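You operate a simulated robot arm through the tools that you are given. There is no shell and no other tool. Be economical: measure what you need, move in short steps, check, and stop when the job is done.

The job below is to be done with a simulated two-armed robot. You get a single attempt, and the scene is never put back.

## Task
Wipe up the spill on the worktop with the pink cloth and put it back.
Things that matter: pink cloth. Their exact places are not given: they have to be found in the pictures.

Only the result counts: the job must be done as asked and must still hold three seconds after the hand-in. Knocking over, shifting, dropping, spilling or breaking anything else fails it. Flat cloth is picked up by pressing the open fingertips on it (5 to 10 N) and closing them slowly along it; thin cloth reads only 2 to 8 mm in the jaws.

## Robot
Two 7-joint arms with two-finger parallel grippers on one trunk, on a base that drives. Base frame: it is fixed to the floor where the robot stands at the start and does not move with it; the origin is under the middle of the robot, x ahead of it, y to its left, z up; the surface under the hand at the start is at about z = 900. Readings come in mm, rad, newtons and seconds.
The left shoulder is at the start at [50, 209, 1196], the right one opposite. With the tool pointing down near the work surface each hand reaches from about 280 to 920 mm from the robot's upright axis, wherever it stands, measured 20 degrees to its own side. Payload 4.4 kg a hand.
Tool frame (each hand has its own): the origin (TCP) lies between the finger pads and is the grasp point; the fingertips stand 23 mm ahead of it; z points along the fingers, y is the line along which they close. Largest opening 94 mm; finger width 38, thickness 10; the body of the gripper, 54 by 96 mm, starts 39 mm behind the TCP.
Orientation is that of the tool frame in the base frame, as a unit quaternion [w, x, y, z]. With the fingers straight down and closing along the base's y, the tool's x points along the base's -x, its y along +y and its z along -z.

## Interface
- The arms move only by the tool apply_moves. It takes "left_steps", "right_steps" or both (then of equal length, played together; a hand with none holds still); each is a list of rows, each a list of 7 numbers: the shift along the tool's x, y, z in units of 100 mm (1.0 is 100 mm), then the turn, a rotation vector about the tool's x, y, z in units of 120 degrees (1.0 is 120 degrees), then the finger opening in mm, from 0 to 94. In form: [[dx, dy, dz, ax, ay, az, grip], ...]. A call has 1 to 10 rows; each row is the pose to reach, as a shift and turn from the pose commanded when the call began, along the tool's axes at that moment. A call with a number of a shift or a turn outside -1 to 1 is refused whole. A row lasts 0.2 s, in which the tool goes at most 50 mm and 0.15 rad; a call with a longer step from one row to the next is refused whole, and so is a gripper value outside its range. Where a pose cannot be reached the arm comes as near as it can. A force on the tool above 40 N (or 10 N above the force at the start of the call, whichever is more), or a blocked arm, ends the call early, and 0.2 s more pass. The fingers move at their own pace (about 108 mm/s each) and stop on an object; they squeeze with about 24 N. The grip force told is the motor's: it shows also when the fingers shut on nothing. Time passes only in rows, and 0.2 s behind the last, so rows that repeat a pose let the fingers close. The reply holds the time, the measured pose of the TCP, the force on the tool along the base axes, the opening and the grip force, in the units named above and with some noise, with the torque about the TCP (base axes, N m) and any sound that the robot's microphone picked up.
- Cameras (640 x 400 px; columns grow to the right, rows downward): "scene" is now at [152.8, -13.3, 1365.7]; the picture's right is [-0.15, -0.99, 0.00], its down [-0.59, 0.09, -0.80] and it looks along [0.79, -0.12, -0.60] (base axes); focal length 240 px, centre (320, 200). "left" rides on the left gripper at [87, -16, -74] in its tool frame; the picture's right is [0.18, 0.98, 0.00], its down [-0.58, 0.11, -0.81] and it looks along [-0.79, 0.15, 0.59] (tool axes); focal length 243 px, centre (320, 200). "right" rides on the right gripper at [86, 16, -74] in its tool frame; the picture's right is [-0.18, 0.98, 0.00], its down [-0.58, -0.11, -0.81] and it looks along [-0.79, -0.15, 0.59] (tool axes); focal length 243 px, centre (320, 200).
- grab_frame(camera): a new picture of that camera. It takes no simulated time.
- lift_body(by): slides the trunk up (or, below 0, down) by that many mm; the arms and the scene camera ride with it, the base frame stays. It gives what a move gives, with no picture.
- steer(legs): drives the robot by 1 to 6 legs, each [ahead, left, turn to the left] in mm, mm and rad, along the robot's own axes; the way and the turn of a leg run together, so that a leg with both is an arc; at most 1500 mm and 3.142 rad a leg. The arms and the cameras ride along, it lands a little off, and it stops where it bumps. It gives what a move gives.
- turn_head(pan, tilt): turns the head with the scene camera to pan (to the left, within 1.396 rad either way) and tilt (down, from -0.506 to 1.204), counted from straight ahead of the robot. It gives what a move gives.
- point_at(camera, pixels): for up to 12 pixels [column, row] of the newest picture of that camera ("zoom" is the newest enlarged one), the place [x, y, z] in the base frame of the surface seen there, good to about 2 mm. It takes no simulated time.
- enlarge(camera, box): a new picture of the part [left, top, right, bottom] of that camera's present view, enlarged. It takes no simulated time.
- hand_in(): hands the job in; it is judged then, once.

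Keep the steps short. Do not move on a guess: measure, check each grasp and each placing, and mend mistakes. In all there are 80 turns and 58 pictures (those below and enlarged ones count). Leave the grippers open and the arms clear of the work at the hand-in unless told otherwise, and finish with a single line.

The tools are called after "Emit:" as a command line: name --argument value ..., lists and objects as JSON in quotes. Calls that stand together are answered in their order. apply_moves: Moves the arms, as the interface text tells. Its arguments: {"type":"object","properties":{"left_steps":{"type":"array","items":{"type":"array","items":{"type":"number"}}},"right_steps":{"type":"array","items":{"type":"array","items":{"type":"number"}}}},"required":[]} The other tools are called the same way: lift_body (by) slides the trunk up or down; steer (legs) drives the base; turn_head (pan, tilt) turns the head that bears the scene camera; grab_frame (camera) takes a picture; point_at (camera, pixels) gives the place of the surface under pixels of a picture; enlarge (camera, box) takes an enlarged picture of a part of a camera's view; hand_in () hands the job in.

At the start:

```text
time: 0.0
left_ee_pos: [671.9, 182.7, 1166.2]
left_orientation: [0.0, 0.0, 1.0, 0.0]
left_force: [-1.3, 0.4, -0.6]
left_wrist_torque: [-0.02, 0.03, -0.02]
left_opening: 94.1
left_gripper_force: 0.0
right_ee_pos: [580.1, -363.1, 1210.2]
right_orientation: [0.0, 0.0, 1.0, 0.0]
right_force: [0.0, 1.0, 1.3]
right_wrist_torque: [0.0, 0.01, 0.01]
right_opening: 94.2
right_gripper_force: 0.0
trunk travel left (down, up): [-275.0, 288.0]
robot x, y, heading: [-0.5, 5.1, -0.003]
head pan, tilt: [-0.147, 0.646]
```

scene: 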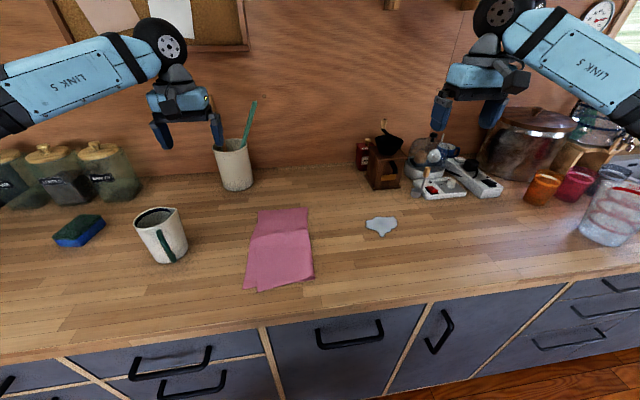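
right: 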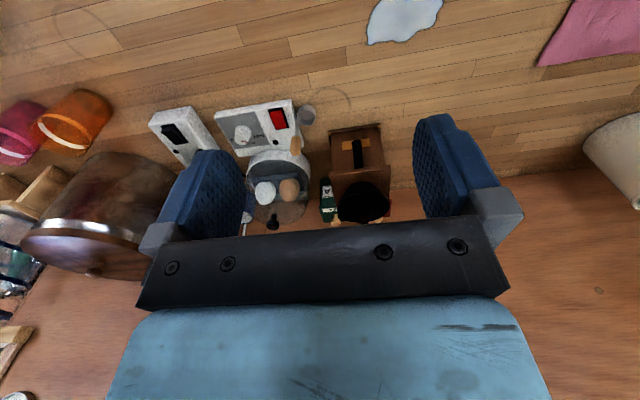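
left: 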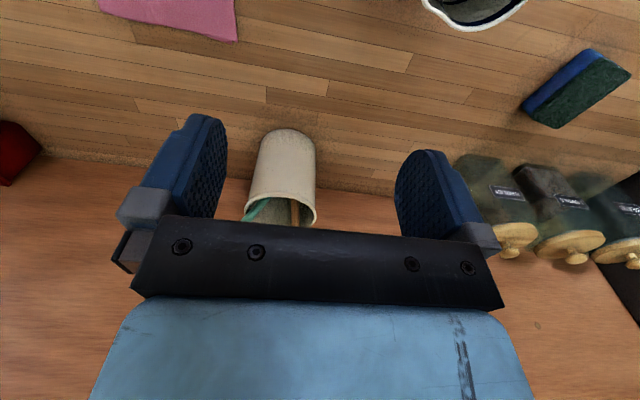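

I see the pink cloth around (280,248) and the spill at (381,226) in the scene picture. I'll measure their outlines and take a closer look.

Emit:
point_at --camera "scene" --pixels '[[259, 210], [307, 209], [313, 277], [258, 290], [245, 287], [252, 238], [280, 248], [366, 223], [381, 235], [397, 221], [381, 217], [381, 226]]'

Emit:
enlarge --camera "scene" --box '[220, 180, 420, 305]'

```text
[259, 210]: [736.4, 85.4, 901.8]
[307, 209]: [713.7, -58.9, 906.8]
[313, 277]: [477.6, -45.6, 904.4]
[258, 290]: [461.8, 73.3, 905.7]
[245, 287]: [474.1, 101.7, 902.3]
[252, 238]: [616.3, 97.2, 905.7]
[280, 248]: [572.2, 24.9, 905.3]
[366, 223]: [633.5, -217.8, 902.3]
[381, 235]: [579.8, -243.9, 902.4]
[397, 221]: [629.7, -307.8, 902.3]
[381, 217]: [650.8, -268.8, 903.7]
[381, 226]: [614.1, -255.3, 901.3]
```

```text
3.20 times, centred on (320, 242) of scene
```

zoom: 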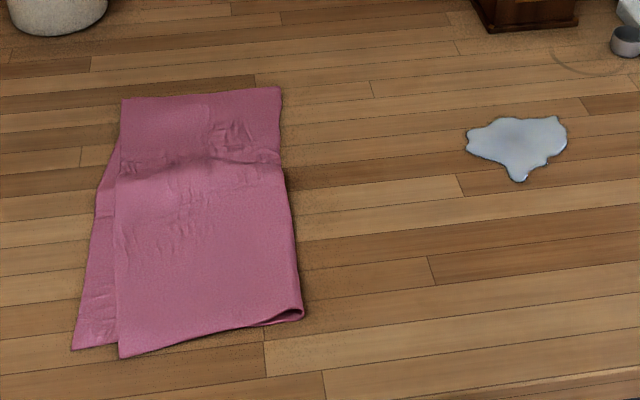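

The cloth is a folded sheet spanning about x 465–735, y −55–100. The spill is centred near (615, −262). The right hand will go over the cloth in steps, and the left hand moves off to its side to stay clear.

Emit:
apply_moves --right_steps '[[0, 0.3, 0.2, 0, 0, 0, 94], [0, 0.65, 0.4, 0, 0, 0, 94], [0, 1, 0.6, 0, 0, 0, 94], [0, 1, 0.6, 0, 0, 0, 94]]' --left_steps '[[0, 0.3, -0.2, 0, 0, 0, 94], [0, 0.65, -0.3, 0, 0, 0, 94], [0, 1, -0.3, 0, 0, 0, 94], [0, 1, -0.3, 0, 0, 0, 94]]'

Emit:
apply_moves --right_steps '[[0, 0.35, 0.2, 0, 0, 0, 94], [0, 0.7, 0.4, 0, 0, 0, 94], [0, 1, 0.6, 0, 0, 0, 94], [0, 1, 0.6, 0, 0, 0, 94]]'

Emit:
apply_moves --right_steps '[[0, 0.35, 0.2, 0, 0, 0, 94], [0, 0.7, 0.4, 0, 0, 0, 94], [0, 1, 0.6, 0, 0, 0, 80], [0, 1, 0.6, 0, 0, 0, 80]]'

```text
time: 1.0
left_ee_pos: [674.2, 282.5, 1198.5]
left_orientation: [0.001, 0.0, 1.0, 0.0]
left_force: [0.0, -0.3, 0.0]
left_wrist_torque: [0.01, 0.0, -0.04]
left_opening: 93.9
left_gripper_force: 0.2
right_ee_pos: [578.5, -261.8, 1149.2]
right_orientation: [0.0, 0.001, 1.0, 0.001]
right_force: [-0.7, 0.1, 0.2]
right_wrist_torque: [0.04, -0.01, 0.0]
right_opening: 93.9
right_gripper_force: 0.0
trunk travel left (down, up): [-275.0, 288.0]
robot x, y, heading: [1.5, -0.1, -0.001]
head pan, tilt: [-0.147, 0.646]
```

```text
time: 2.0
left_ee_pos: [674.2, 283.6, 1197.4]
left_orientation: [0.0, -0.001, 1.0, -0.001]
left_force: [-0.7, -1.2, 0.7]
left_wrist_torque: [0.02, 0.04, 0.01]
left_opening: 94.0
left_gripper_force: 0.0
right_ee_pos: [578.6, -164.9, 1086.5]
right_orientation: [0.0, 0.0, 1.0, 0.0]
right_force: [0.1, -0.7, -0.2]
right_wrist_torque: [-0.01, -0.02, 0.01]
right_opening: 94.1
right_gripper_force: 0.1
trunk travel left (down, up): [-275.0, 288.0]
robot x, y, heading: [0.3, 3.1, 0.002]
head pan, tilt: [-0.147, 0.646]
```

```text
time: 3.0
left_ee_pos: [673.5, 283.3, 1198.1]
left_orientation: [0.0, -0.001, 1.0, 0.0]
left_force: [0.3, -0.1, 0.0]
left_wrist_torque: [0.0, 0.0, 0.0]
left_opening: 93.9
left_gripper_force: 0.1
right_ee_pos: [580.8, -63.5, 1029.6]
right_orientation: [0.0, 0.0, 1.0, 0.001]
right_force: [0.5, -1.1, 0.9]
right_wrist_torque: [0.03, 0.01, -0.01]
right_opening: 79.8
right_gripper_force: 0.2
trunk travel left (down, up): [-275.0, 288.0]
robot x, y, heading: [-1.8, 1.5, 0.002]
head pan, tilt: [-0.147, 0.646]
```

The right hand is at (581, −63, 1030). Next it goes over the cloth's middle at about (598, 17), with the tips just above it and the opening at 70.

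Emit:
apply_moves --right_steps '[[-0.06, 0.3, 0.3, 0, 0, 0, 70], [-0.12, 0.6, 0.55, 0, 0, 0, 70], [-0.18, 0.8, 0.8, 0, 0, 0, 70], [-0.18, 0.8, 0.88, 0, 0, 0, 70], [-0.18, 0.8, 0.88, 0, 0, 0, 70]]'

Emit:
grab_frame --camera "scene"

```text
time: 4.2
left_ee_pos: [673.4, 284.0, 1197.4]
left_orientation: [0.0, -0.001, 1.0, 0.0]
left_force: [-0.1, -0.5, -0.6]
left_wrist_torque: [0.0, 0.02, 0.03]
left_opening: 94.0
left_gripper_force: 0.0
right_ee_pos: [599.2, 19.2, 942.4]
right_orientation: [0.0, 0.0, 1.0, 0.0]
right_force: [-0.5, -0.6, -0.5]
right_wrist_torque: [-0.01, 0.01, 0.01]
right_opening: 69.9
right_gripper_force: 0.0
trunk travel left (down, up): [-275.0, 288.0]
robot x, y, heading: [2.0, 1.2, 0.003]
head pan, tilt: [-0.147, 0.646]
```

```text
53 pictures are left
```

scene: 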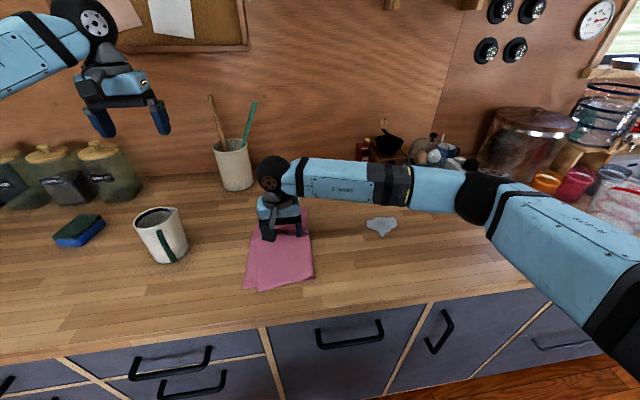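

The gripper stands above the cloth's middle with its tips at about z 919. I'll press down in small steps until the force reads 5–10 N.

Emit:
apply_moves --right_steps '[[0, 0, 0.06, 0, 0, 0, 70], [0, 0, 0.11, 0, 0, 0, 70], [0, 0, 0.14, 0, 0, 0, 70], [0, 0, 0.14, 0, 0, 0, 70]]'

```text
time: 5.2
left_ee_pos: [675.1, 283.3, 1196.4]
left_orientation: [0.0, -0.001, 1.0, 0.0]
left_force: [-0.1, 0.2, -0.5]
left_wrist_torque: [-0.01, -0.03, -0.03]
left_opening: 94.0
left_gripper_force: 0.0
right_ee_pos: [598.3, 17.9, 927.8]
right_orientation: [-0.001, 0.0, 1.0, 0.0]
right_force: [0.5, 0.5, 0.2]
right_wrist_torque: [0.01, 0.02, 0.01]
right_opening: 69.8
right_gripper_force: 0.1
trunk travel left (down, up): [-275.0, 288.0]
robot x, y, heading: [3.4, -0.4, 0.001]
head pan, tilt: [-0.147, 0.646]
```

There's no contact yet with the tips at about z 905. I'll go down 4 mm more in small steps.

Emit:
apply_moves --right_steps '[[0, 0, 0.02, 0, 0, 0, 70], [0, 0, 0.04, 0, 0, 0, 70], [0, 0, 0.04, 0, 0, 0, 70]]'

```text
time: 6.0
left_ee_pos: [674.1, 283.9, 1198.1]
left_orientation: [0.0, -0.002, 1.0, 0.001]
left_force: [0.3, 0.0, 0.3]
left_wrist_torque: [0.0, -0.01, 0.0]
left_opening: 94.1
left_gripper_force: 0.1
right_ee_pos: [598.2, 16.6, 924.7]
right_orientation: [0.001, 0.0, 1.0, 0.0]
right_force: [1.3, 1.0, 6.5]
right_wrist_torque: [-0.03, -0.03, 0.01]
right_opening: 69.9
right_gripper_force: 0.1
trunk travel left (down, up): [-275.0, 288.0]
robot x, y, heading: [2.5, 2.1, -0.001]
head pan, tilt: [-0.147, 0.646]
```

It reads 6.5 N, which is the pressing force wanted. Now I'll close slowly along the cloth.

Emit:
apply_moves --right_steps '[[0, 0, 0, 0, 0, 0, 63], [0, 0, 0, 0, 0, 0, 56], [0, 0, 0, 0, 0, 0, 49], [0, 0, 0, 0, 0, 0, 42], [0, 0, 0, 0, 0, 0, 35], [0, 0, 0, 0, 0, 0, 28], [0, 0, 0, 0, 0, 0, 21], [0, 0, 0, 0, 0, 0, 14], [0, 0, 0, 0, 0, 0, 7], [0, 0, 0, 0, 0, 0, 0]]'

Emit:
apply_moves --right_steps '[[0, 0, 0, 0, 0, 0, 0], [0, 0, 0, 0, 0, 0, 0]]'

Emit:
enlarge --camera "scene" --box '[220, 180, 420, 305]'

```text
time: 8.2
left_ee_pos: [673.2, 284.5, 1198.4]
left_orientation: [0.001, -0.001, 1.0, 0.001]
left_force: [-0.8, -0.4, 0.4]
left_wrist_torque: [-0.01, -0.03, -0.01]
left_opening: 94.0
left_gripper_force: 0.1
right_ee_pos: [597.9, 16.2, 925.4]
right_orientation: [0.002, 0.0, 1.0, 0.0]
right_force: [1.2, -0.5, 11.7]
right_wrist_torque: [0.0, 0.01, -0.01]
right_opening: 7.7
right_gripper_force: 23.5
trunk travel left (down, up): [-275.0, 288.0]
robot x, y, heading: [0.3, -3.2, -0.0]
head pan, tilt: [-0.147, 0.646]
```

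```text
time: 8.8
left_ee_pos: [673.9, 283.9, 1197.3]
left_orientation: [0.001, -0.001, 1.0, 0.001]
left_force: [-0.2, 0.8, 0.0]
left_wrist_torque: [0.03, 0.02, -0.01]
left_opening: 94.0
left_gripper_force: 0.1
right_ee_pos: [597.0, 17.4, 925.6]
right_orientation: [0.001, 0.0, 1.0, 0.0]
right_force: [-0.2, 0.7, 12.1]
right_wrist_torque: [0.0, 0.02, 0.03]
right_opening: 7.5
right_gripper_force: 24.3
trunk travel left (down, up): [-275.0, 288.0]
robot x, y, heading: [1.3, 0.4, -0.001]
head pan, tilt: [-0.147, 0.646]
```

```text
3.20 times, centred on (320, 242) of scene
```

zoom: 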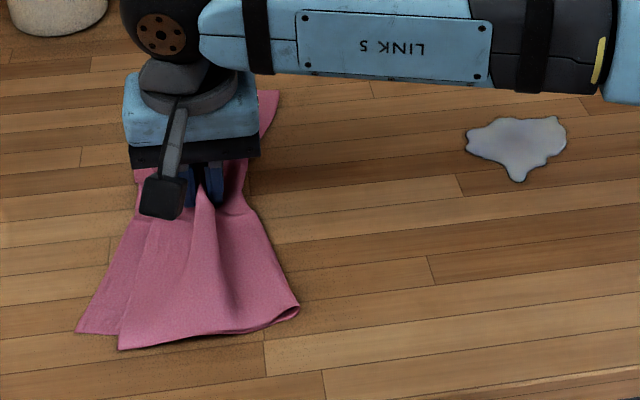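

The jaws hold 7.5 mm of cloth at 24 N, and the picture shows it bunched in the fingers. I'll lift about 80 mm to check the hold.

Emit:
apply_moves --right_steps '[[0, 0, -0.2, 0, 0, 0, 0], [0, 0, -0.5, 0, 0, 0, 0], [0, 0, -0.8, 0, 0, 0, 0], [0, 0, -0.8, 0, 0, 0, 0]]'

Emit:
enlarge --camera "scene" --box '[220, 180, 420, 305]'

```text
time: 9.8
left_ee_pos: [675.5, 284.0, 1197.0]
left_orientation: [0.0, -0.001, 1.0, -0.001]
left_force: [-0.2, 0.7, 0.3]
left_wrist_torque: [0.0, 0.03, 0.02]
left_opening: 94.1
left_gripper_force: 0.1
right_ee_pos: [598.8, 16.3, 1004.8]
right_orientation: [0.0, 0.0, 1.0, 0.0]
right_force: [-0.4, 0.0, 0.1]
right_wrist_torque: [-0.04, 0.02, 0.0]
right_opening: 7.1
right_gripper_force: 24.0
trunk travel left (down, up): [-275.0, 288.0]
robot x, y, heading: [-0.7, -0.8, 0.002]
head pan, tilt: [-0.147, 0.646]
```

```text
3.20 times, centred on (320, 242) of scene
```

zoom: 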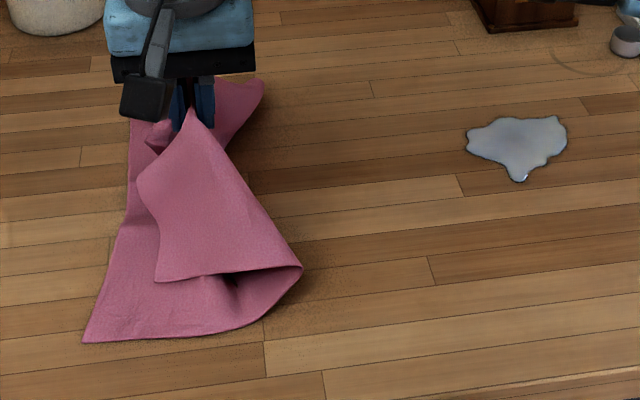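

Only the upper layer came up; the lower one still lies flat. Dragging like this would unroll the fold. I'll lower it back, open slowly, and re-grip at the fold edge on the right with the hand turned 90°, so both layers trail.

Emit:
apply_moves --right_steps '[[0, 0, 0.3, 0, 0, 0, 0], [0, 0, 0.6, 0, 0, 0, 0], [0, 0, 0.76, 0, 0, 0, 0], [0, 0, 0.76, 0, 0, 0, 10], [0, 0, 0.76, 0, 0, 0, 25], [0, 0, 0.76, 0, 0, 0, 40], [0, 0, 0.76, 0, 0, 0, 55], [0, 0, 0.76, 0, 0, 0, 70], [0, 0, 0.6, 0, 0, 0, 70], [0, 0, 0.3, 0, 0, 0, 70]]'

Emit:
apply_moves --right_steps '[[0, -0.2, -0.2, 0, 0, 0.06, 70], [0, -0.4, -0.4, 0, 0, 0.12, 70], [0, -0.6, -0.6, 0, 0, 0.18, 70], [0, -0.8, -0.6, 0, 0, 0.24, 70], [0, -1, -0.6, 0, 0, 0.3, 70], [0, -1, -0.6, 0, 0, 0.37, 70], [0, -1, -0.6, 0, 0, 0.43, 70], [0, -1, -0.6, 0, 0, 0.49, 70], [0, -1, -0.6, 0, 0, 0.55, 70], [0, -1, -0.6, 0, 0, 0.61, 70]]'

Emit:
grab_frame --camera "scene"

```text
time: 12.0
left_ee_pos: [673.1, 283.9, 1197.1]
left_orientation: [0.0, -0.001, 1.0, 0.0]
left_force: [1.0, 0.4, -0.4]
left_wrist_torque: [0.01, -0.03, -0.01]
left_opening: 94.1
left_gripper_force: 0.1
right_ee_pos: [598.3, 17.5, 974.3]
right_orientation: [0.0, 0.0, 1.0, 0.0]
right_force: [-0.1, -0.3, 0.5]
right_wrist_torque: [-0.01, -0.01, -0.02]
right_opening: 70.1
right_gripper_force: 0.1
trunk travel left (down, up): [-275.0, 288.0]
robot x, y, heading: [-1.9, -0.1, -0.003]
head pan, tilt: [-0.147, 0.646]
```

```text
time: 14.2
left_ee_pos: [674.1, 283.8, 1196.9]
left_orientation: [0.0, -0.001, 1.0, 0.0]
left_force: [0.1, 0.5, 0.9]
left_wrist_torque: [-0.02, 0.02, 0.0]
left_opening: 94.0
left_gripper_force: 0.0
right_ee_pos: [597.7, -82.6, 1033.0]
right_orientation: [-0.001, 0.597, 0.802, -0.001]
right_force: [-0.1, -1.1, 0.2]
right_wrist_torque: [0.0, -0.02, 0.03]
right_opening: 69.8
right_gripper_force: 0.1
trunk travel left (down, up): [-275.0, 288.0]
robot x, y, heading: [-1.4, -1.8, 0.001]
head pan, tilt: [-0.147, 0.646]
```

```text
50 pictures are left
```

scene: 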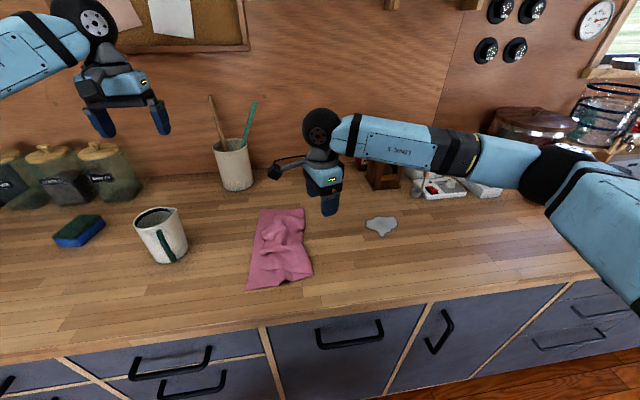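

The cloth is back almost as it lay, with a crumple on top. I'll zoom in and measure the fold edge.

Emit:
enlarge --camera "scene" --box '[220, 180, 420, 305]'

Emit:
point_at --camera "scene" --pixels '[[302, 214], [303, 225], [303, 235], [304, 245], [306, 255], [309, 265], [298, 235], [298, 245], [163, 245], [187, 250], [310, 275], [248, 287]]'

```text
3.20 times, centred on (320, 242) of scene
```

zoom: 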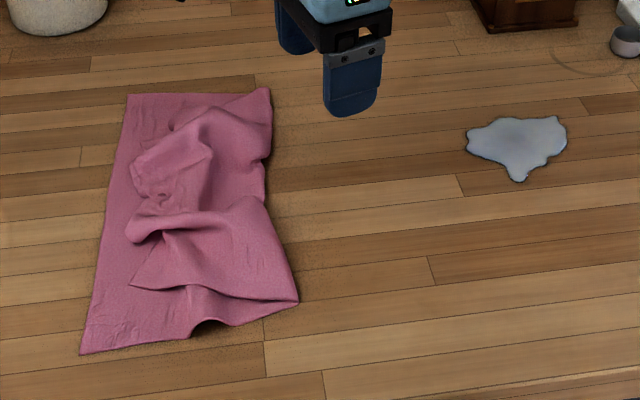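

```text
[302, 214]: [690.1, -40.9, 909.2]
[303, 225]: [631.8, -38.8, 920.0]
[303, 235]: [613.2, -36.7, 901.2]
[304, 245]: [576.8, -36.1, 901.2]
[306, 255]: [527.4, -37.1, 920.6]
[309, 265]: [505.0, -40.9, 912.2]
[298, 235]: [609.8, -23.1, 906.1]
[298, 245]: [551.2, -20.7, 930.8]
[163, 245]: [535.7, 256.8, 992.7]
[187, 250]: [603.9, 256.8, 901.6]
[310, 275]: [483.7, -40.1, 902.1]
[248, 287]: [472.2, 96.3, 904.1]
```

The fold edge lies at about y −30 around x 600. I'll finish the turn to a full 90° and go to about (595, −20), with the tips above the puffed fold (z up to 930).

Emit:
apply_moves --right_steps '[[0.2, 0.05, 0.15, 0, 0, 0.05, 80], [0.4, 0.1, 0.3, 0, 0, 0.1, 80], [0.61, 0.15, 0.45, 0, 0, 0.145, 80], [0.61, 0.15, 0.7, 0, 0, 0.145, 80], [0.61, 0.15, 0.7, 0, 0, 0.145, 80]]'

Emit:
grab_frame --camera "right"

Emit:
enlarge --camera "scene" --box '[220, 180, 420, 305]'

```text
time: 15.4
left_ee_pos: [673.3, 283.6, 1196.7]
left_orientation: [0.0, -0.001, 1.0, 0.0]
left_force: [-0.8, -0.3, 0.8]
left_wrist_torque: [0.0, 0.06, -0.02]
left_opening: 93.9
left_gripper_force: 0.0
right_ee_pos: [594.8, -18.9, 962.1]
right_orientation: [0.001, 0.711, 0.704, 0.0]
right_force: [0.2, -0.3, 0.0]
right_wrist_torque: [-0.01, 0.01, 0.0]
right_opening: 79.9
right_gripper_force: 0.1
trunk travel left (down, up): [-275.0, 288.0]
robot x, y, heading: [0.2, -1.4, -0.003]
head pan, tilt: [-0.147, 0.646]
```

```text
48 pictures are left
```

right: 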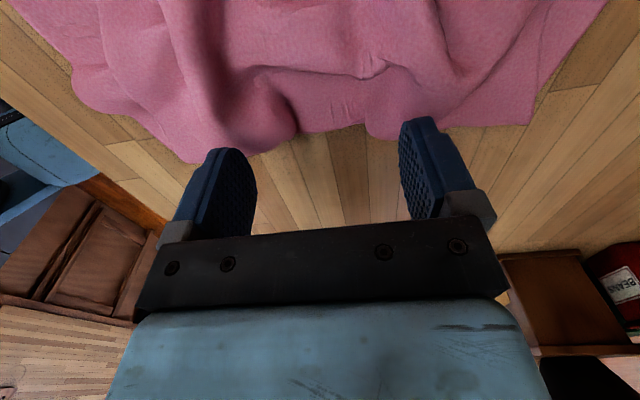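

```text
3.20 times, centred on (320, 242) of scene
```

zoom: 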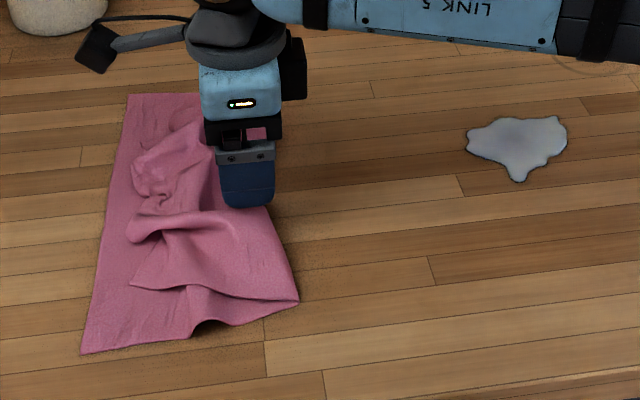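

I'll measure the cloth edge in the wrist picture.

Emit:
point_at --camera "right" --pixels '[[190, 158], [250, 145], [300, 128], [340, 125], [370, 122], [390, 135], [460, 120], [330, 115], [290, 105], [330, 80]]'

```text
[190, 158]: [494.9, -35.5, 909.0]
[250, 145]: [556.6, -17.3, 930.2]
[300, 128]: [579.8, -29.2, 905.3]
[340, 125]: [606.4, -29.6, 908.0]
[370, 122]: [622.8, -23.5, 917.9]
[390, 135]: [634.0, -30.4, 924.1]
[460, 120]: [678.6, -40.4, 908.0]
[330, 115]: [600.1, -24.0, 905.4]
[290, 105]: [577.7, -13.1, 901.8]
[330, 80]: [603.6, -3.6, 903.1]
```

The edge is at about y −29, with folds puffed at x≈555 and x≈634, right under the fingers. I'll shift 7 mm further in and press down gently.

Emit:
apply_moves --right_steps '[[0.07, 0, 0.1, 0, 0, 0, 85], [0.07, 0, 0.2, 0, 0, 0, 85], [0.07, 0, 0.3, 0, 0, 0, 85], [0.07, 0, 0.35, 0, 0, 0, 85], [0.07, 0, 0.38, 0, 0, 0, 85], [0.07, 0, 0.38, 0, 0, 0, 85]]'

```text
time: 16.8
left_ee_pos: [673.3, 283.8, 1197.8]
left_orientation: [0.0, -0.001, 1.0, 0.0]
left_force: [-0.4, 0.7, -0.1]
left_wrist_torque: [0.04, 0.0, -0.02]
left_opening: 94.4
left_gripper_force: 0.1
right_ee_pos: [594.6, -13.3, 926.0]
right_orientation: [0.001, 0.711, 0.703, 0.0]
right_force: [-0.2, 0.0, 4.6]
right_wrist_torque: [0.03, 0.21, 0.02]
right_opening: 85.1
right_gripper_force: 0.3
trunk travel left (down, up): [-275.0, 288.0]
robot x, y, heading: [-1.9, -2.1, 0.002]
head pan, tilt: [-0.147, 0.646]
```

It reads 4.6 N. I'll press about 2 mm more and close slowly.

Emit:
apply_moves --right_steps '[[0, 0, 0.02, 0, 0, 0, 80], [0, 0, 0.02, 0, 0, 0, 72], [0, 0, 0.02, 0, 0, 0, 63], [0, 0, 0.02, 0, 0, 0, 54], [0, 0, 0.02, 0, 0, 0, 45], [0, 0, 0.02, 0, 0, 0, 36], [0, 0, 0.02, 0, 0, 0, 27], [0, 0, 0.02, 0, 0, 0, 18], [0, 0, 0.02, 0, 0, 0, 9], [0, 0, 0.02, 0, 0, 0, 0]]'

Emit:
apply_moves --right_steps '[[0, 0, 0, 0, 0, 0, 0], [0, 0, -0.2, 0, 0, 0, 0], [0, 0, -0.5, 0, 0, 0, 0], [0, 0, -0.5, 0, 0, 0, 0]]'

Emit:
enlarge --camera "scene" --box '[220, 180, 420, 305]'

Emit:
grab_frame --camera "right"

```text
time: 19.0
left_ee_pos: [671.8, 283.8, 1198.2]
left_orientation: [0.0, 0.0, 1.0, 0.0]
left_force: [-0.4, -0.2, 0.7]
left_wrist_torque: [0.02, 0.0, 0.0]
left_opening: 94.4
left_gripper_force: 0.0
right_ee_pos: [592.2, -13.1, 924.8]
right_orientation: [0.001, 0.711, 0.703, 0.0]
right_force: [-1.3, 0.5, 16.5]
right_wrist_torque: [0.11, 0.06, 0.02]
right_opening: 7.5
right_gripper_force: 23.9
trunk travel left (down, up): [-275.0, 288.0]
robot x, y, heading: [0.6, -3.1, -0.001]
head pan, tilt: [-0.147, 0.646]
```

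```text
time: 20.0
left_ee_pos: [675.9, 283.5, 1195.6]
left_orientation: [0.0, -0.001, 1.0, 0.001]
left_force: [-0.5, -0.1, 0.2]
left_wrist_torque: [-0.01, -0.03, 0.03]
left_opening: 93.8
left_gripper_force: 0.1
right_ee_pos: [594.8, -12.5, 975.0]
right_orientation: [-0.001, 0.711, 0.703, -0.001]
right_force: [0.1, -1.1, 0.2]
right_wrist_torque: [0.01, 0.02, 0.02]
right_opening: 4.4
right_gripper_force: 24.4
trunk travel left (down, up): [-275.0, 288.0]
robot x, y, heading: [-0.5, 0.6, -0.003]
head pan, tilt: [-0.147, 0.646]
```

```text
3.20 times, centred on (320, 242) of scene
```

zoom: 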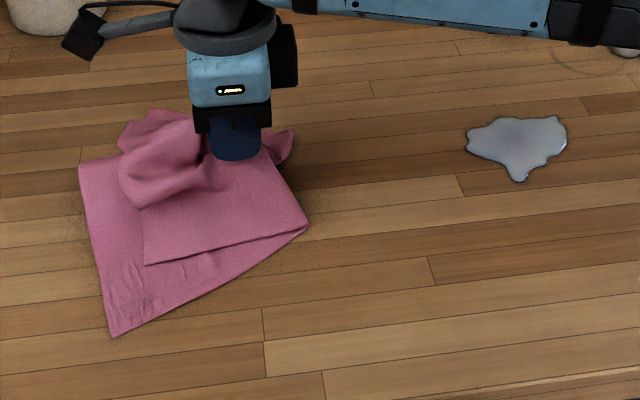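

```text
45 pictures are left
```

right: 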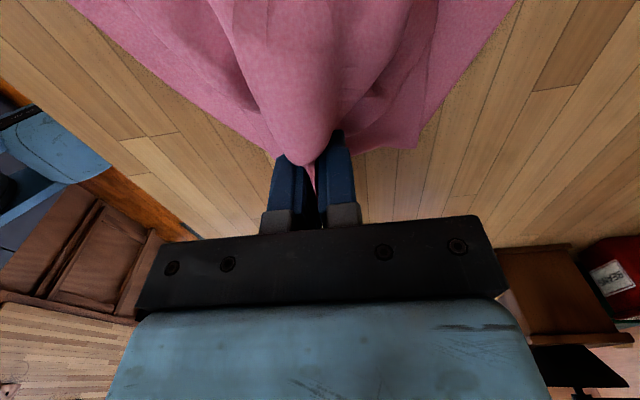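

The fold edge is held at 4.4 mm and 24 N, and the whole cloth follows. I'll measure the objects near the back so the cloth doesn't touch them, and begin dragging right, low over the worktop.

Emit:
apply_moves --right_steps '[[-0.3, 0.05, 0.1, 0, 0, 0, 0], [-0.6, 0.1, 0.2, 0, 0, 0, 0], [-1, 0.15, 0.25, 0, 0, 0, 0], [-1, 0.2, 0.25, 0, 0, 0, 0]]'

Emit:
grab_frame --camera "scene"

Emit:
point_at --camera "scene" --pixels '[[382, 187], [425, 196], [443, 198], [484, 196], [366, 223], [397, 221], [381, 235]]'

```text
time: 21.0
left_ee_pos: [674.3, 285.3, 1196.9]
left_orientation: [0.0, -0.001, 1.0, 0.001]
left_force: [0.1, 0.6, 0.3]
left_wrist_torque: [-0.03, 0.02, 0.02]
left_opening: 94.3
left_gripper_force: 0.0
right_ee_pos: [613.6, -111.7, 947.1]
right_orientation: [0.001, 0.711, 0.704, 0.0]
right_force: [-0.1, 0.0, -0.2]
right_wrist_torque: [-0.03, -0.01, -0.02]
right_opening: 4.1
right_gripper_force: 23.9
trunk travel left (down, up): [-275.0, 288.0]
robot x, y, heading: [-2.5, -2.3, 0.004]
head pan, tilt: [-0.147, 0.646]
```

```text
44 pictures are left
```

scene: 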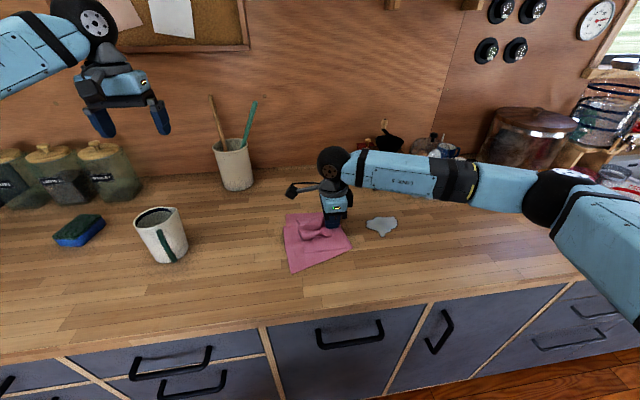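

```text
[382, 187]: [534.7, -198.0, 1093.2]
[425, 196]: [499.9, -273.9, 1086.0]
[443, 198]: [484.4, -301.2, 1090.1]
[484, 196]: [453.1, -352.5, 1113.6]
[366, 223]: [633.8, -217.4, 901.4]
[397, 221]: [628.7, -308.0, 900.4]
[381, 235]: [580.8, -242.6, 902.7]
```

The cloth follows intact. I'll continue to the spill, with the tips pressed lightly (TCP z ≈ 926).

Emit:
apply_moves --right_steps '[[-0.3, 0, 0.1, 0, 0, 0, 0], [-0.6, 0, 0.18, 0, 0, 0, 0], [-0.9, 0, 0.21, 0, 0, 0, 0], [-0.9, 0, 0.21, 0, 0, 0, 0]]'

Emit:
apply_moves --right_steps '[[-0.25, 0, 0, 0, 0, 0, 0], [-0.5, 0, 0, 0, 0, 0, 0], [-0.75, 0, 0, 0, 0, 0, 0], [-1, 0, 0, 0, 0, 0, 0], [-1, 0, 0, 0, 0, 0, 0]]'

Emit:
enlarge --camera "scene" --box '[260, 170, 480, 307]'

```text
time: 22.0
left_ee_pos: [674.0, 284.4, 1197.2]
left_orientation: [0.0, 0.0, 1.0, 0.0]
left_force: [0.0, 0.4, -0.7]
left_wrist_torque: [-0.03, 0.0, -0.02]
left_opening: 94.1
left_gripper_force: 0.1
right_ee_pos: [612.6, -201.7, 928.7]
right_orientation: [0.0, 0.711, 0.703, 0.001]
right_force: [1.3, -1.0, 5.3]
right_wrist_torque: [-0.05, 0.04, 0.0]
right_opening: 4.3
right_gripper_force: 24.4
trunk travel left (down, up): [-275.0, 288.0]
robot x, y, heading: [-1.6, 1.0, 0.002]
head pan, tilt: [-0.147, 0.646]
```

```text
time: 23.2
left_ee_pos: [673.4, 283.4, 1197.4]
left_orientation: [0.0, -0.001, 1.0, 0.0]
left_force: [0.0, 0.6, 0.0]
left_wrist_torque: [0.01, 0.01, 0.0]
left_opening: 94.0
left_gripper_force: 0.0
right_ee_pos: [612.0, -302.2, 928.9]
right_orientation: [-0.001, 0.711, 0.703, 0.0]
right_force: [-0.2, 0.6, 2.7]
right_wrist_torque: [0.0, 0.0, 0.01]
right_opening: 4.0
right_gripper_force: 23.9
trunk travel left (down, up): [-275.0, 288.0]
robot x, y, heading: [0.1, -1.7, 0.005]
head pan, tilt: [-0.147, 0.646]
```

```text
2.91 times, centred on (370, 238) of scene
```

zoom: 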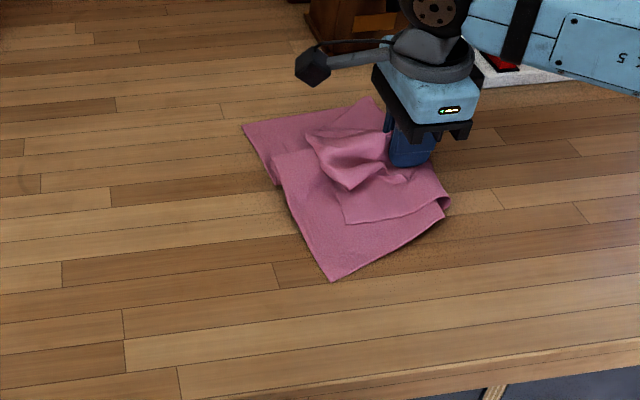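

Contact force is 3–5 N and the cloth now covers the spill. I'll keep pulling another 100 mm right so the trailing part sweeps over it, then look.

Emit:
apply_moves --right_steps '[[-0.25, 0, 0.01, 0, 0, 0, 0], [-0.5, 0, 0.01, 0, 0, 0, 0], [-0.75, 0, 0.01, 0, 0, 0, 0], [-1, 0, 0.01, 0, 0, 0, 0], [-1, 0, 0.01, 0, 0, 0, 0]]'

Emit:
enlarge --camera "scene" --box '[280, 170, 500, 307]'

```text
time: 24.4
left_ee_pos: [673.4, 285.0, 1196.9]
left_orientation: [0.001, -0.001, 1.0, -0.001]
left_force: [0.1, -0.7, 0.2]
left_wrist_torque: [-0.02, 0.01, -0.01]
left_opening: 93.8
left_gripper_force: 0.1
right_ee_pos: [610.8, -402.5, 926.2]
right_orientation: [0.001, 0.711, 0.703, 0.0]
right_force: [-0.5, 3.9, 10.1]
right_wrist_torque: [0.07, 0.05, -0.02]
right_opening: 4.3
right_gripper_force: 23.8
trunk travel left (down, up): [-275.0, 288.0]
robot x, y, heading: [0.8, 0.2, 0.0]
head pan, tilt: [-0.147, 0.646]
```

```text
2.91 times, centred on (390, 238) of scene
```

zoom: 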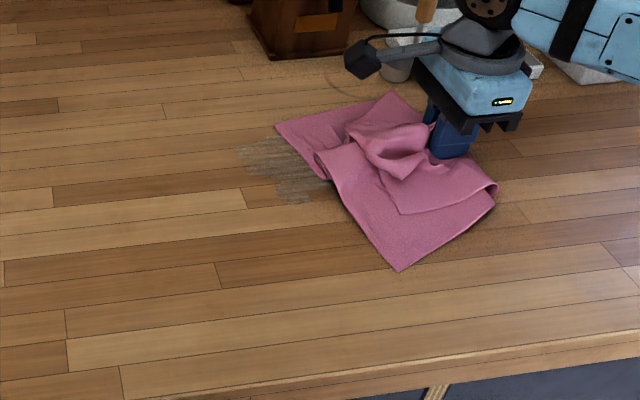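

The wiping works, but a faint streak remains from about (240,150) to (310,200) in the zoom. I'll stroke back left over it with light pressure, shifting slightly in x.

Emit:
apply_moves --right_steps '[[0.25, 0.05, -0.01, 0, 0, 0, 0], [0.5, 0.1, -0.01, 0, 0, 0, 0], [0.75, 0.1, -0.01, 0, 0, 0, 0], [1, 0.1, -0.01, 0, 0, 0, 0]]'

Emit:
apply_moves --right_steps '[[0.25, 0.1, 0, 0, 0, 0, 0], [0.5, 0.1, 0, 0, 0, 0, 0], [0.75, 0.1, 0, 0, 0, 0, 0], [1, 0.1, 0, 0, 0, 0, 0]]'

Emit:
enlarge --camera "scene" --box '[260, 170, 480, 307]'

```text
time: 25.4
left_ee_pos: [673.4, 284.8, 1197.3]
left_orientation: [0.0, -0.001, 1.0, 0.0]
left_force: [-0.2, 0.0, 0.4]
left_wrist_torque: [-0.02, -0.02, 0.01]
left_opening: 94.2
left_gripper_force: 0.0
right_ee_pos: [621.7, -303.1, 927.8]
right_orientation: [0.0, 0.711, 0.703, 0.0]
right_force: [0.3, -1.8, 2.4]
right_wrist_torque: [-0.05, -0.01, 0.02]
right_opening: 4.1
right_gripper_force: 24.2
trunk travel left (down, up): [-275.0, 288.0]
robot x, y, heading: [-0.7, 4.3, 0.003]
head pan, tilt: [-0.147, 0.646]
```

```text
time: 26.4
left_ee_pos: [673.3, 283.7, 1198.0]
left_orientation: [0.0, -0.001, 1.0, 0.0]
left_force: [0.0, -0.7, -0.5]
left_wrist_torque: [-0.03, -0.01, 0.0]
left_opening: 94.0
left_gripper_force: 0.0
right_ee_pos: [632.7, -202.8, 927.6]
right_orientation: [0.0, 0.711, 0.703, 0.0]
right_force: [0.7, 0.2, 1.7]
right_wrist_torque: [0.0, -0.03, 0.01]
right_opening: 4.4
right_gripper_force: 23.9
trunk travel left (down, up): [-275.0, 288.0]
robot x, y, heading: [-0.4, 2.5, -0.002]
head pan, tilt: [-0.147, 0.646]
```

```text
2.91 times, centred on (370, 238) of scene
```

zoom: 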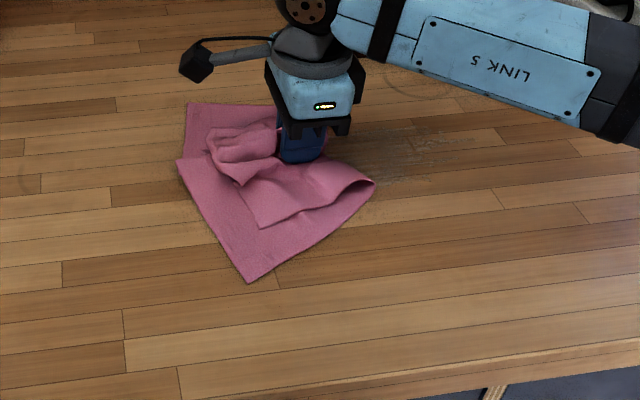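

The streak is much fainter. I'll do another round of strokes, pressing about 2 mm more.

Emit:
apply_moves --right_steps '[[-0.25, 0, 0.02, 0, 0, 0, 0], [-0.5, 0, 0.02, 0, 0, 0, 0], [-0.75, 0, 0.02, 0, 0, 0, 0], [-1, 0, 0.02, 0, 0, 0, 0]]'

Emit:
apply_moves --right_steps '[[-0.25, 0, 0, 0, 0, 0, 0], [-0.5, -0.05, 0, 0, 0, 0, 0], [-0.4, -0.25, 0, 0, 0, 0, 0], [0, -0.35, 0, 0, 0, 0, 0], [0.4, -0.35, 0, 0, 0, 0, 0], [0.8, -0.35, 0, 0, 0, 0, 0], [1, -0.35, 0, 0, 0, 0, 0]]'

Emit:
enlarge --camera "scene" --box '[260, 170, 480, 307]'

```text
time: 27.4
left_ee_pos: [673.8, 283.8, 1198.1]
left_orientation: [0.0, -0.001, 1.0, -0.001]
left_force: [-0.4, 0.3, 0.6]
left_wrist_torque: [0.0, 0.0, 0.0]
left_opening: 93.9
left_gripper_force: 0.2
right_ee_pos: [631.8, -302.5, 926.5]
right_orientation: [0.0, 0.711, 0.703, 0.0]
right_force: [0.4, 2.8, 8.5]
right_wrist_torque: [0.03, 0.02, -0.02]
right_opening: 4.3
right_gripper_force: 23.4
trunk travel left (down, up): [-275.0, 288.0]
robot x, y, heading: [1.4, 1.7, -0.001]
head pan, tilt: [-0.147, 0.646]
```

```text
time: 29.0
left_ee_pos: [675.1, 284.4, 1197.0]
left_orientation: [0.0, 0.0, 1.0, 0.0]
left_force: [0.1, -0.4, -0.5]
left_wrist_torque: [0.0, 0.03, -0.04]
left_opening: 94.1
left_gripper_force: 0.1
right_ee_pos: [596.9, -202.1, 927.1]
right_orientation: [0.0, 0.71, 0.704, -0.001]
right_force: [-0.1, -0.4, 1.9]
right_wrist_torque: [-0.03, 0.01, -0.03]
right_opening: 3.9
right_gripper_force: 23.9
trunk travel left (down, up): [-275.0, 288.0]
robot x, y, heading: [-1.2, 6.5, 0.005]
head pan, tilt: [-0.147, 0.646]
```

```text
2.91 times, centred on (370, 238) of scene
```

zoom: 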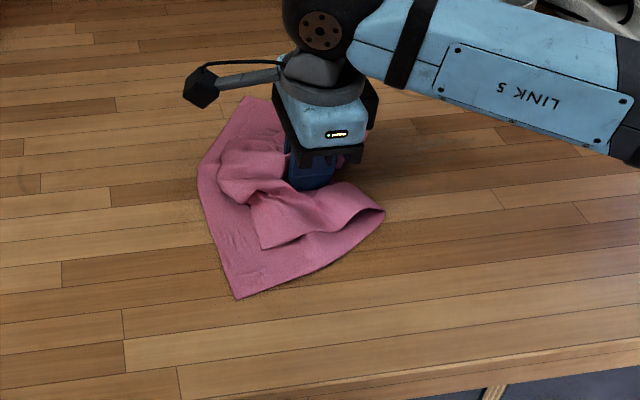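

The visible area looks clean now. One more round trip along x≈615 for safety, then I'll look with the cloth further left.

Emit:
apply_moves --right_steps '[[-0.3, 0.15, 0.01, 0, 0, 0, 0], [-0.6, 0.15, 0.01, 0, 0, 0, 0], [-1, 0.15, 0.01, 0, 0, 0, 0], [-1, -0.15, 0.01, 0, 0, 0, 0], [-0.6, -0.15, 0.01, 0, 0, 0, 0], [-0.2, -0.15, 0.01, 0, 0, 0, 0], [0.2, 0, 0.01, 0, 0, 0, 0], [0.6, 0, 0, 0, 0, 0, 0], [0.9, 0, 0, 0, 0, 0, 0]]'

Emit:
apply_moves --right_steps '[[0.1, 0, -0.2, 0, 0, 0, 0], [0.4, 0, -0.5, 0, 0, 0, 0], [0.7, 0, -0.8, 0, 0, 0, 0], [1, 0, -1, 0, 0, 0, 0], [1, 0, -1, 0, 0, 0, 0]]'

Emit:
enlarge --camera "scene" --box '[240, 165, 460, 302]'

```text
time: 31.0
left_ee_pos: [674.3, 285.0, 1196.1]
left_orientation: [0.0, 0.0, 1.0, 0.001]
left_force: [-0.6, -0.4, 0.0]
left_wrist_torque: [-0.02, 0.0, 0.03]
left_opening: 94.0
left_gripper_force: 0.0
right_ee_pos: [598.3, -111.3, 925.6]
right_orientation: [-0.001, 0.711, 0.703, 0.0]
right_force: [-1.6, -2.4, 5.1]
right_wrist_torque: [-0.04, 0.02, 0.01]
right_opening: 4.2
right_gripper_force: 24.1
trunk travel left (down, up): [-275.0, 288.0]
robot x, y, heading: [-1.4, 1.1, -0.003]
head pan, tilt: [-0.147, 0.646]
```

```text
time: 32.2
left_ee_pos: [673.5, 283.3, 1198.2]
left_orientation: [0.0, 0.0, 1.0, 0.0]
left_force: [0.0, -0.5, -1.1]
left_wrist_torque: [0.01, 0.01, 0.02]
left_opening: 94.1
left_gripper_force: 0.0
right_ee_pos: [603.0, -14.6, 1027.1]
right_orientation: [0.0, 0.71, 0.704, 0.0]
right_force: [0.8, -0.4, -0.2]
right_wrist_torque: [0.02, 0.0, -0.01]
right_opening: 4.2
right_gripper_force: 23.7
trunk travel left (down, up): [-275.0, 288.0]
robot x, y, heading: [0.5, 3.2, -0.001]
head pan, tilt: [-0.147, 0.646]
```

```text
2.91 times, centred on (350, 234) of scene
```

zoom: 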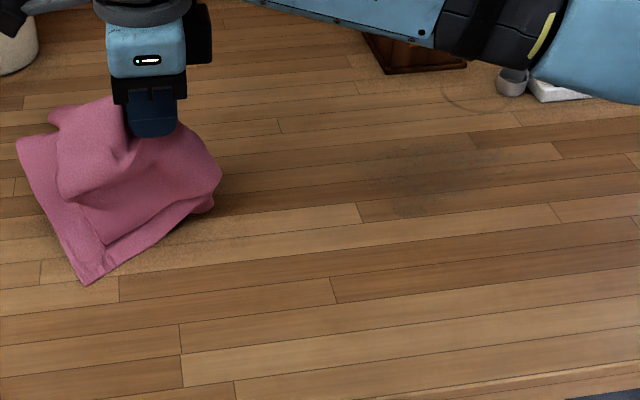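

There's still a faint dark shade near zoom (430,175). I'll look closer.

Emit:
enlarge --camera "scene" --box '[345, 195, 425, 245]'

```text
8.00 times, centred on (385, 220) of scene
```

zoom: 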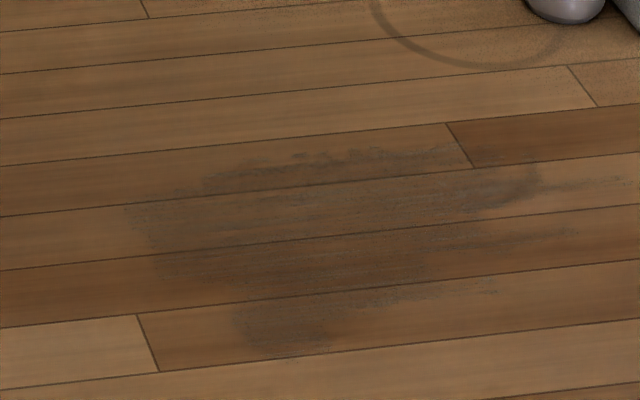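

A residual film remains. I'll measure its extent and then wipe again in several lanes.

Emit:
point_at --camera "zoom" --pixels '[[130, 215], [350, 150], [540, 180], [600, 185], [280, 350], [560, 240], [480, 290], [340, 230]]'

Emit:
apply_moves --right_steps '[[-0.3, 0.05, 0.2, 0, 0, 0, 0], [-0.6, 0.1, 0.4, 0, 0, 0, 0], [-1, 0.2, 0.6, 0, 0, 0, 0], [-1, 0.35, 0.8, 0, 0, 0, 0], [-1, 0.35, 0.8, 0, 0, 0, 0]]'

```text
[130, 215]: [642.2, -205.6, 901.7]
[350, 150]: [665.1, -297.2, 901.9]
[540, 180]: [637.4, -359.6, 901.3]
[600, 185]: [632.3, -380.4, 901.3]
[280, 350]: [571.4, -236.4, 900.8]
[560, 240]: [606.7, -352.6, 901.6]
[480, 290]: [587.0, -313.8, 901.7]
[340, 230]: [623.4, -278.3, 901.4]
```

```text
time: 33.4
left_ee_pos: [674.0, 284.1, 1197.5]
left_orientation: [0.0, 0.0, 1.0, 0.001]
left_force: [-0.2, 0.5, -0.4]
left_wrist_torque: [-0.02, -0.01, 0.0]
left_opening: 94.2
left_gripper_force: 0.1
right_ee_pos: [634.5, -111.3, 948.3]
right_orientation: [0.0, 0.711, 0.703, 0.0]
right_force: [0.4, 0.3, 0.6]
right_wrist_torque: [0.01, -0.02, -0.02]
right_opening: 4.1
right_gripper_force: 24.7
trunk travel left (down, up): [-275.0, 288.0]
robot x, y, heading: [-1.6, 2.4, -0.001]
head pan, tilt: [-0.147, 0.646]
```

The film spans x 570–665 and y −205 to −380. I'll go to (655, −200) in contact, pull to the centre, then do zigzag lanes.

Emit:
apply_moves --right_steps '[[-0.4, 0.1, 0.1, 0, 0, 0, 0], [-0.8, 0.2, 0.22, 0, 0, 0, 0], [-0.9, 0.25, 0.23, 0, 0, 0, 0], [-0.9, 0.25, 0.23, 0, 0, 0, 0]]'

Emit:
apply_moves --right_steps '[[-0.4, 0, 0, 0, 0, 0, 0], [-0.8, 0, 0, 0, 0, 0, 0], [-0.8, 0, 0, 0, 0, 0, 0]]'

Emit:
apply_moves --right_steps '[[-0.45, 0, 0, 0, 0, 0, 0], [-0.9, 0, 0, 0, 0, 0, 0], [-0.9, -0.2, 0, 0, 0, 0, 0], [-0.45, -0.2, 0, 0, 0, 0, 0], [0, -0.2, 0, 0, 0, 0, 0], [0.45, -0.2, 0, 0, 0, 0, 0], [0.9, -0.2, 0, 0, 0, 0, 0], [0.9, -0.4, 0, 0, 0, 0, 0], [0.45, -0.4, 0, 0, 0, 0, 0], [0, -0.4, 0, 0, 0, 0, 0]]'

Emit:
apply_moves --right_steps '[[-0.45, 0, 0, 0, 0, 0, 0], [-0.9, 0, 0, 0, 0, 0, 0], [-0.9, -0.2, 0, 0, 0, 0, 0], [-0.45, -0.2, 0, 0, 0, 0, 0], [0, -0.2, 0, 0, 0, 0, 0], [0.45, -0.2, 0, 0, 0, 0, 0], [0.9, -0.2, 0, 0, 0, 0, 0], [0.9, -0.4, 0, 0, 0, 0, 0], [0.45, -0.4, 0, 0, 0, 0, 0], [0, -0.4, 0, 0, 0, 0, 0]]'

Emit:
enlarge --camera "scene" --box '[260, 170, 480, 307]'

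```text
time: 34.4
left_ee_pos: [671.9, 283.2, 1198.6]
left_orientation: [0.001, -0.001, 1.0, -0.001]
left_force: [0.5, 0.2, 0.2]
left_wrist_torque: [-0.01, 0.01, -0.04]
left_opening: 93.6
left_gripper_force: 0.0
right_ee_pos: [657.1, -202.9, 926.0]
right_orientation: [0.001, 0.711, 0.703, 0.002]
right_force: [-1.1, 5.1, 20.7]
right_wrist_torque: [0.29, 0.19, 0.01]
right_opening: 4.0
right_gripper_force: 24.4
trunk travel left (down, up): [-275.0, 288.0]
robot x, y, heading: [-0.2, -4.3, 0.0]
head pan, tilt: [-0.147, 0.646]
```

```text
time: 35.2
left_ee_pos: [671.8, 285.4, 1198.6]
left_orientation: [0.001, 0.0, 1.0, -0.001]
left_force: [0.1, 0.7, 0.7]
left_wrist_torque: [0.03, 0.03, -0.02]
left_opening: 94.1
left_gripper_force: 0.0
right_ee_pos: [654.2, -283.1, 926.4]
right_orientation: [0.002, 0.71, 0.704, 0.001]
right_force: [1.5, 2.8, 26.3]
right_wrist_torque: [0.29, 0.18, -0.04]
right_opening: 4.6
right_gripper_force: 23.7
trunk travel left (down, up): [-275.0, 288.0]
robot x, y, heading: [0.4, -3.7, -0.003]
head pan, tilt: [-0.147, 0.646]
```

```text
time: 36.6
left_ee_pos: [673.9, 285.0, 1197.4]
left_orientation: [0.0, -0.001, 1.0, 0.0]
left_force: [0.4, -0.3, 0.0]
left_wrist_torque: [-0.01, 0.04, 0.0]
left_opening: 93.8
left_gripper_force: 0.2
right_ee_pos: [636.4, -236.1, 925.7]
right_orientation: [0.001, 0.71, 0.704, 0.003]
right_force: [-4.0, 4.7, 19.6]
right_wrist_torque: [0.25, 0.28, -0.03]
right_opening: 4.1
right_gripper_force: 24.2
trunk travel left (down, up): [-275.0, 288.0]
robot x, y, heading: [2.0, 0.1, 0.0]
head pan, tilt: [-0.147, 0.646]
stopped in row 7 (right hand): the force on the tool passed its limit at 40 N (the readings are from after the stop); the commanded pose is now the measured one
```

```text
time: 38.9
left_ee_pos: [672.0, 284.7, 1199.5]
left_orientation: [0.001, -0.001, 1.0, -0.001]
left_force: [0.5, -0.6, 0.4]
left_wrist_torque: [-0.01, -0.02, 0.01]
left_opening: 93.9
left_gripper_force: 0.0
right_ee_pos: [596.7, -238.9, 926.7]
right_orientation: [0.002, 0.711, 0.703, 0.003]
right_force: [1.1, 5.4, 30.7]
right_wrist_torque: [0.46, 0.16, -0.07]
right_opening: 4.0
right_gripper_force: 23.6
trunk travel left (down, up): [-275.0, 288.0]
robot x, y, heading: [0.9, -2.5, 0.0]
head pan, tilt: [-0.147, 0.646]
```

```text
2.91 times, centred on (370, 238) of scene
```

zoom: 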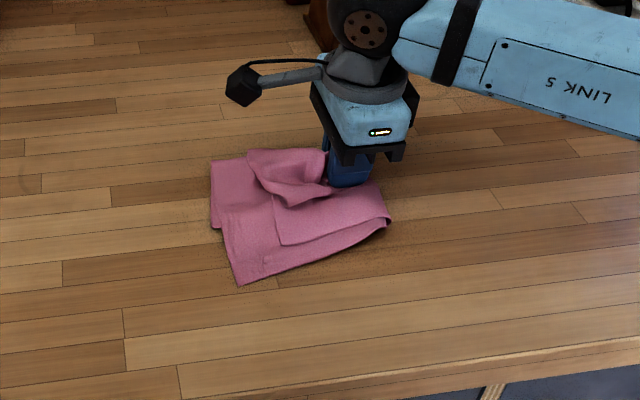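

The pressure went up to 30 N, so I'll ease off 3 mm, do one more lane at x≈580, and then go left and up to inspect.

Emit:
apply_moves --right_steps '[[0, 0, -0.04, 0, 0, 0, 0], [-0.45, -0.15, -0.03, 0, 0, 0, 0], [-0.9, -0.15, -0.03, 0, 0, 0, 0], [-0.9, 0.05, -0.03, 0, 0, 0, 0], [-0.45, 0.05, -0.03, 0, 0, 0, 0], [0, 0.05, -0.03, 0, 0, 0, 0], [0.45, 0.05, -0.05, 0, 0, 0, 0], [0.9, 0.05, -0.2, 0, 0, 0, 0]]'

Emit:
apply_moves --right_steps '[[0.4, 0, -0.2, 0, 0, 0, 0], [0.7, 0, -0.5, 0, 0, 0, 0], [1, 0, -0.7, 0, 0, 0, 0], [1, 0, -0.7, 0, 0, 0, 0]]'

Emit:
enlarge --camera "scene" --box '[345, 195, 425, 245]'

```text
time: 40.6
left_ee_pos: [674.9, 285.1, 1196.6]
left_orientation: [0.0, -0.001, 1.0, 0.0]
left_force: [-0.1, -0.3, 0.8]
left_wrist_torque: [-0.01, -0.03, -0.02]
left_opening: 93.9
left_gripper_force: 0.0
right_ee_pos: [602.8, -147.9, 941.6]
right_orientation: [0.0, 0.711, 0.703, 0.0]
right_force: [0.4, -0.1, -0.2]
right_wrist_torque: [-0.03, -0.03, -0.03]
right_opening: 4.4
right_gripper_force: 24.1
trunk travel left (down, up): [-275.0, 288.0]
robot x, y, heading: [-0.1, 0.3, -0.003]
head pan, tilt: [-0.147, 0.646]
```

```text
time: 41.6
left_ee_pos: [674.9, 282.7, 1197.1]
left_orientation: [0.0, 0.0, 1.0, 0.001]
left_force: [0.3, -0.3, 0.7]
left_wrist_torque: [0.0, -0.02, -0.02]
left_opening: 93.9
left_gripper_force: 0.0
right_ee_pos: [602.7, -51.1, 1010.2]
right_orientation: [0.0, 0.711, 0.703, 0.0]
right_force: [-0.1, -0.4, 0.1]
right_wrist_torque: [0.02, 0.04, 0.02]
right_opening: 4.2
right_gripper_force: 24.3
trunk travel left (down, up): [-275.0, 288.0]
robot x, y, heading: [0.9, -1.9, 0.002]
head pan, tilt: [-0.147, 0.646]
```

```text
8.00 times, centred on (385, 220) of scene
```

zoom: 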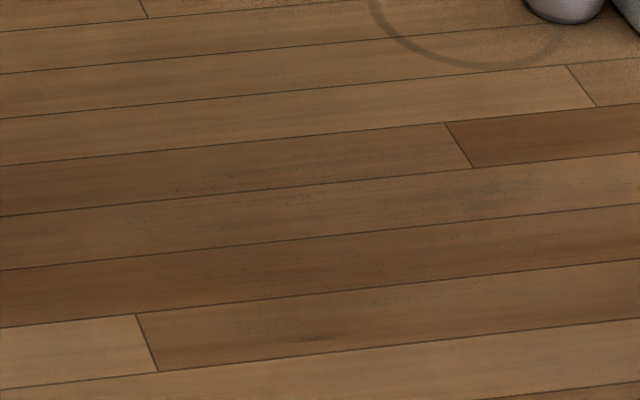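

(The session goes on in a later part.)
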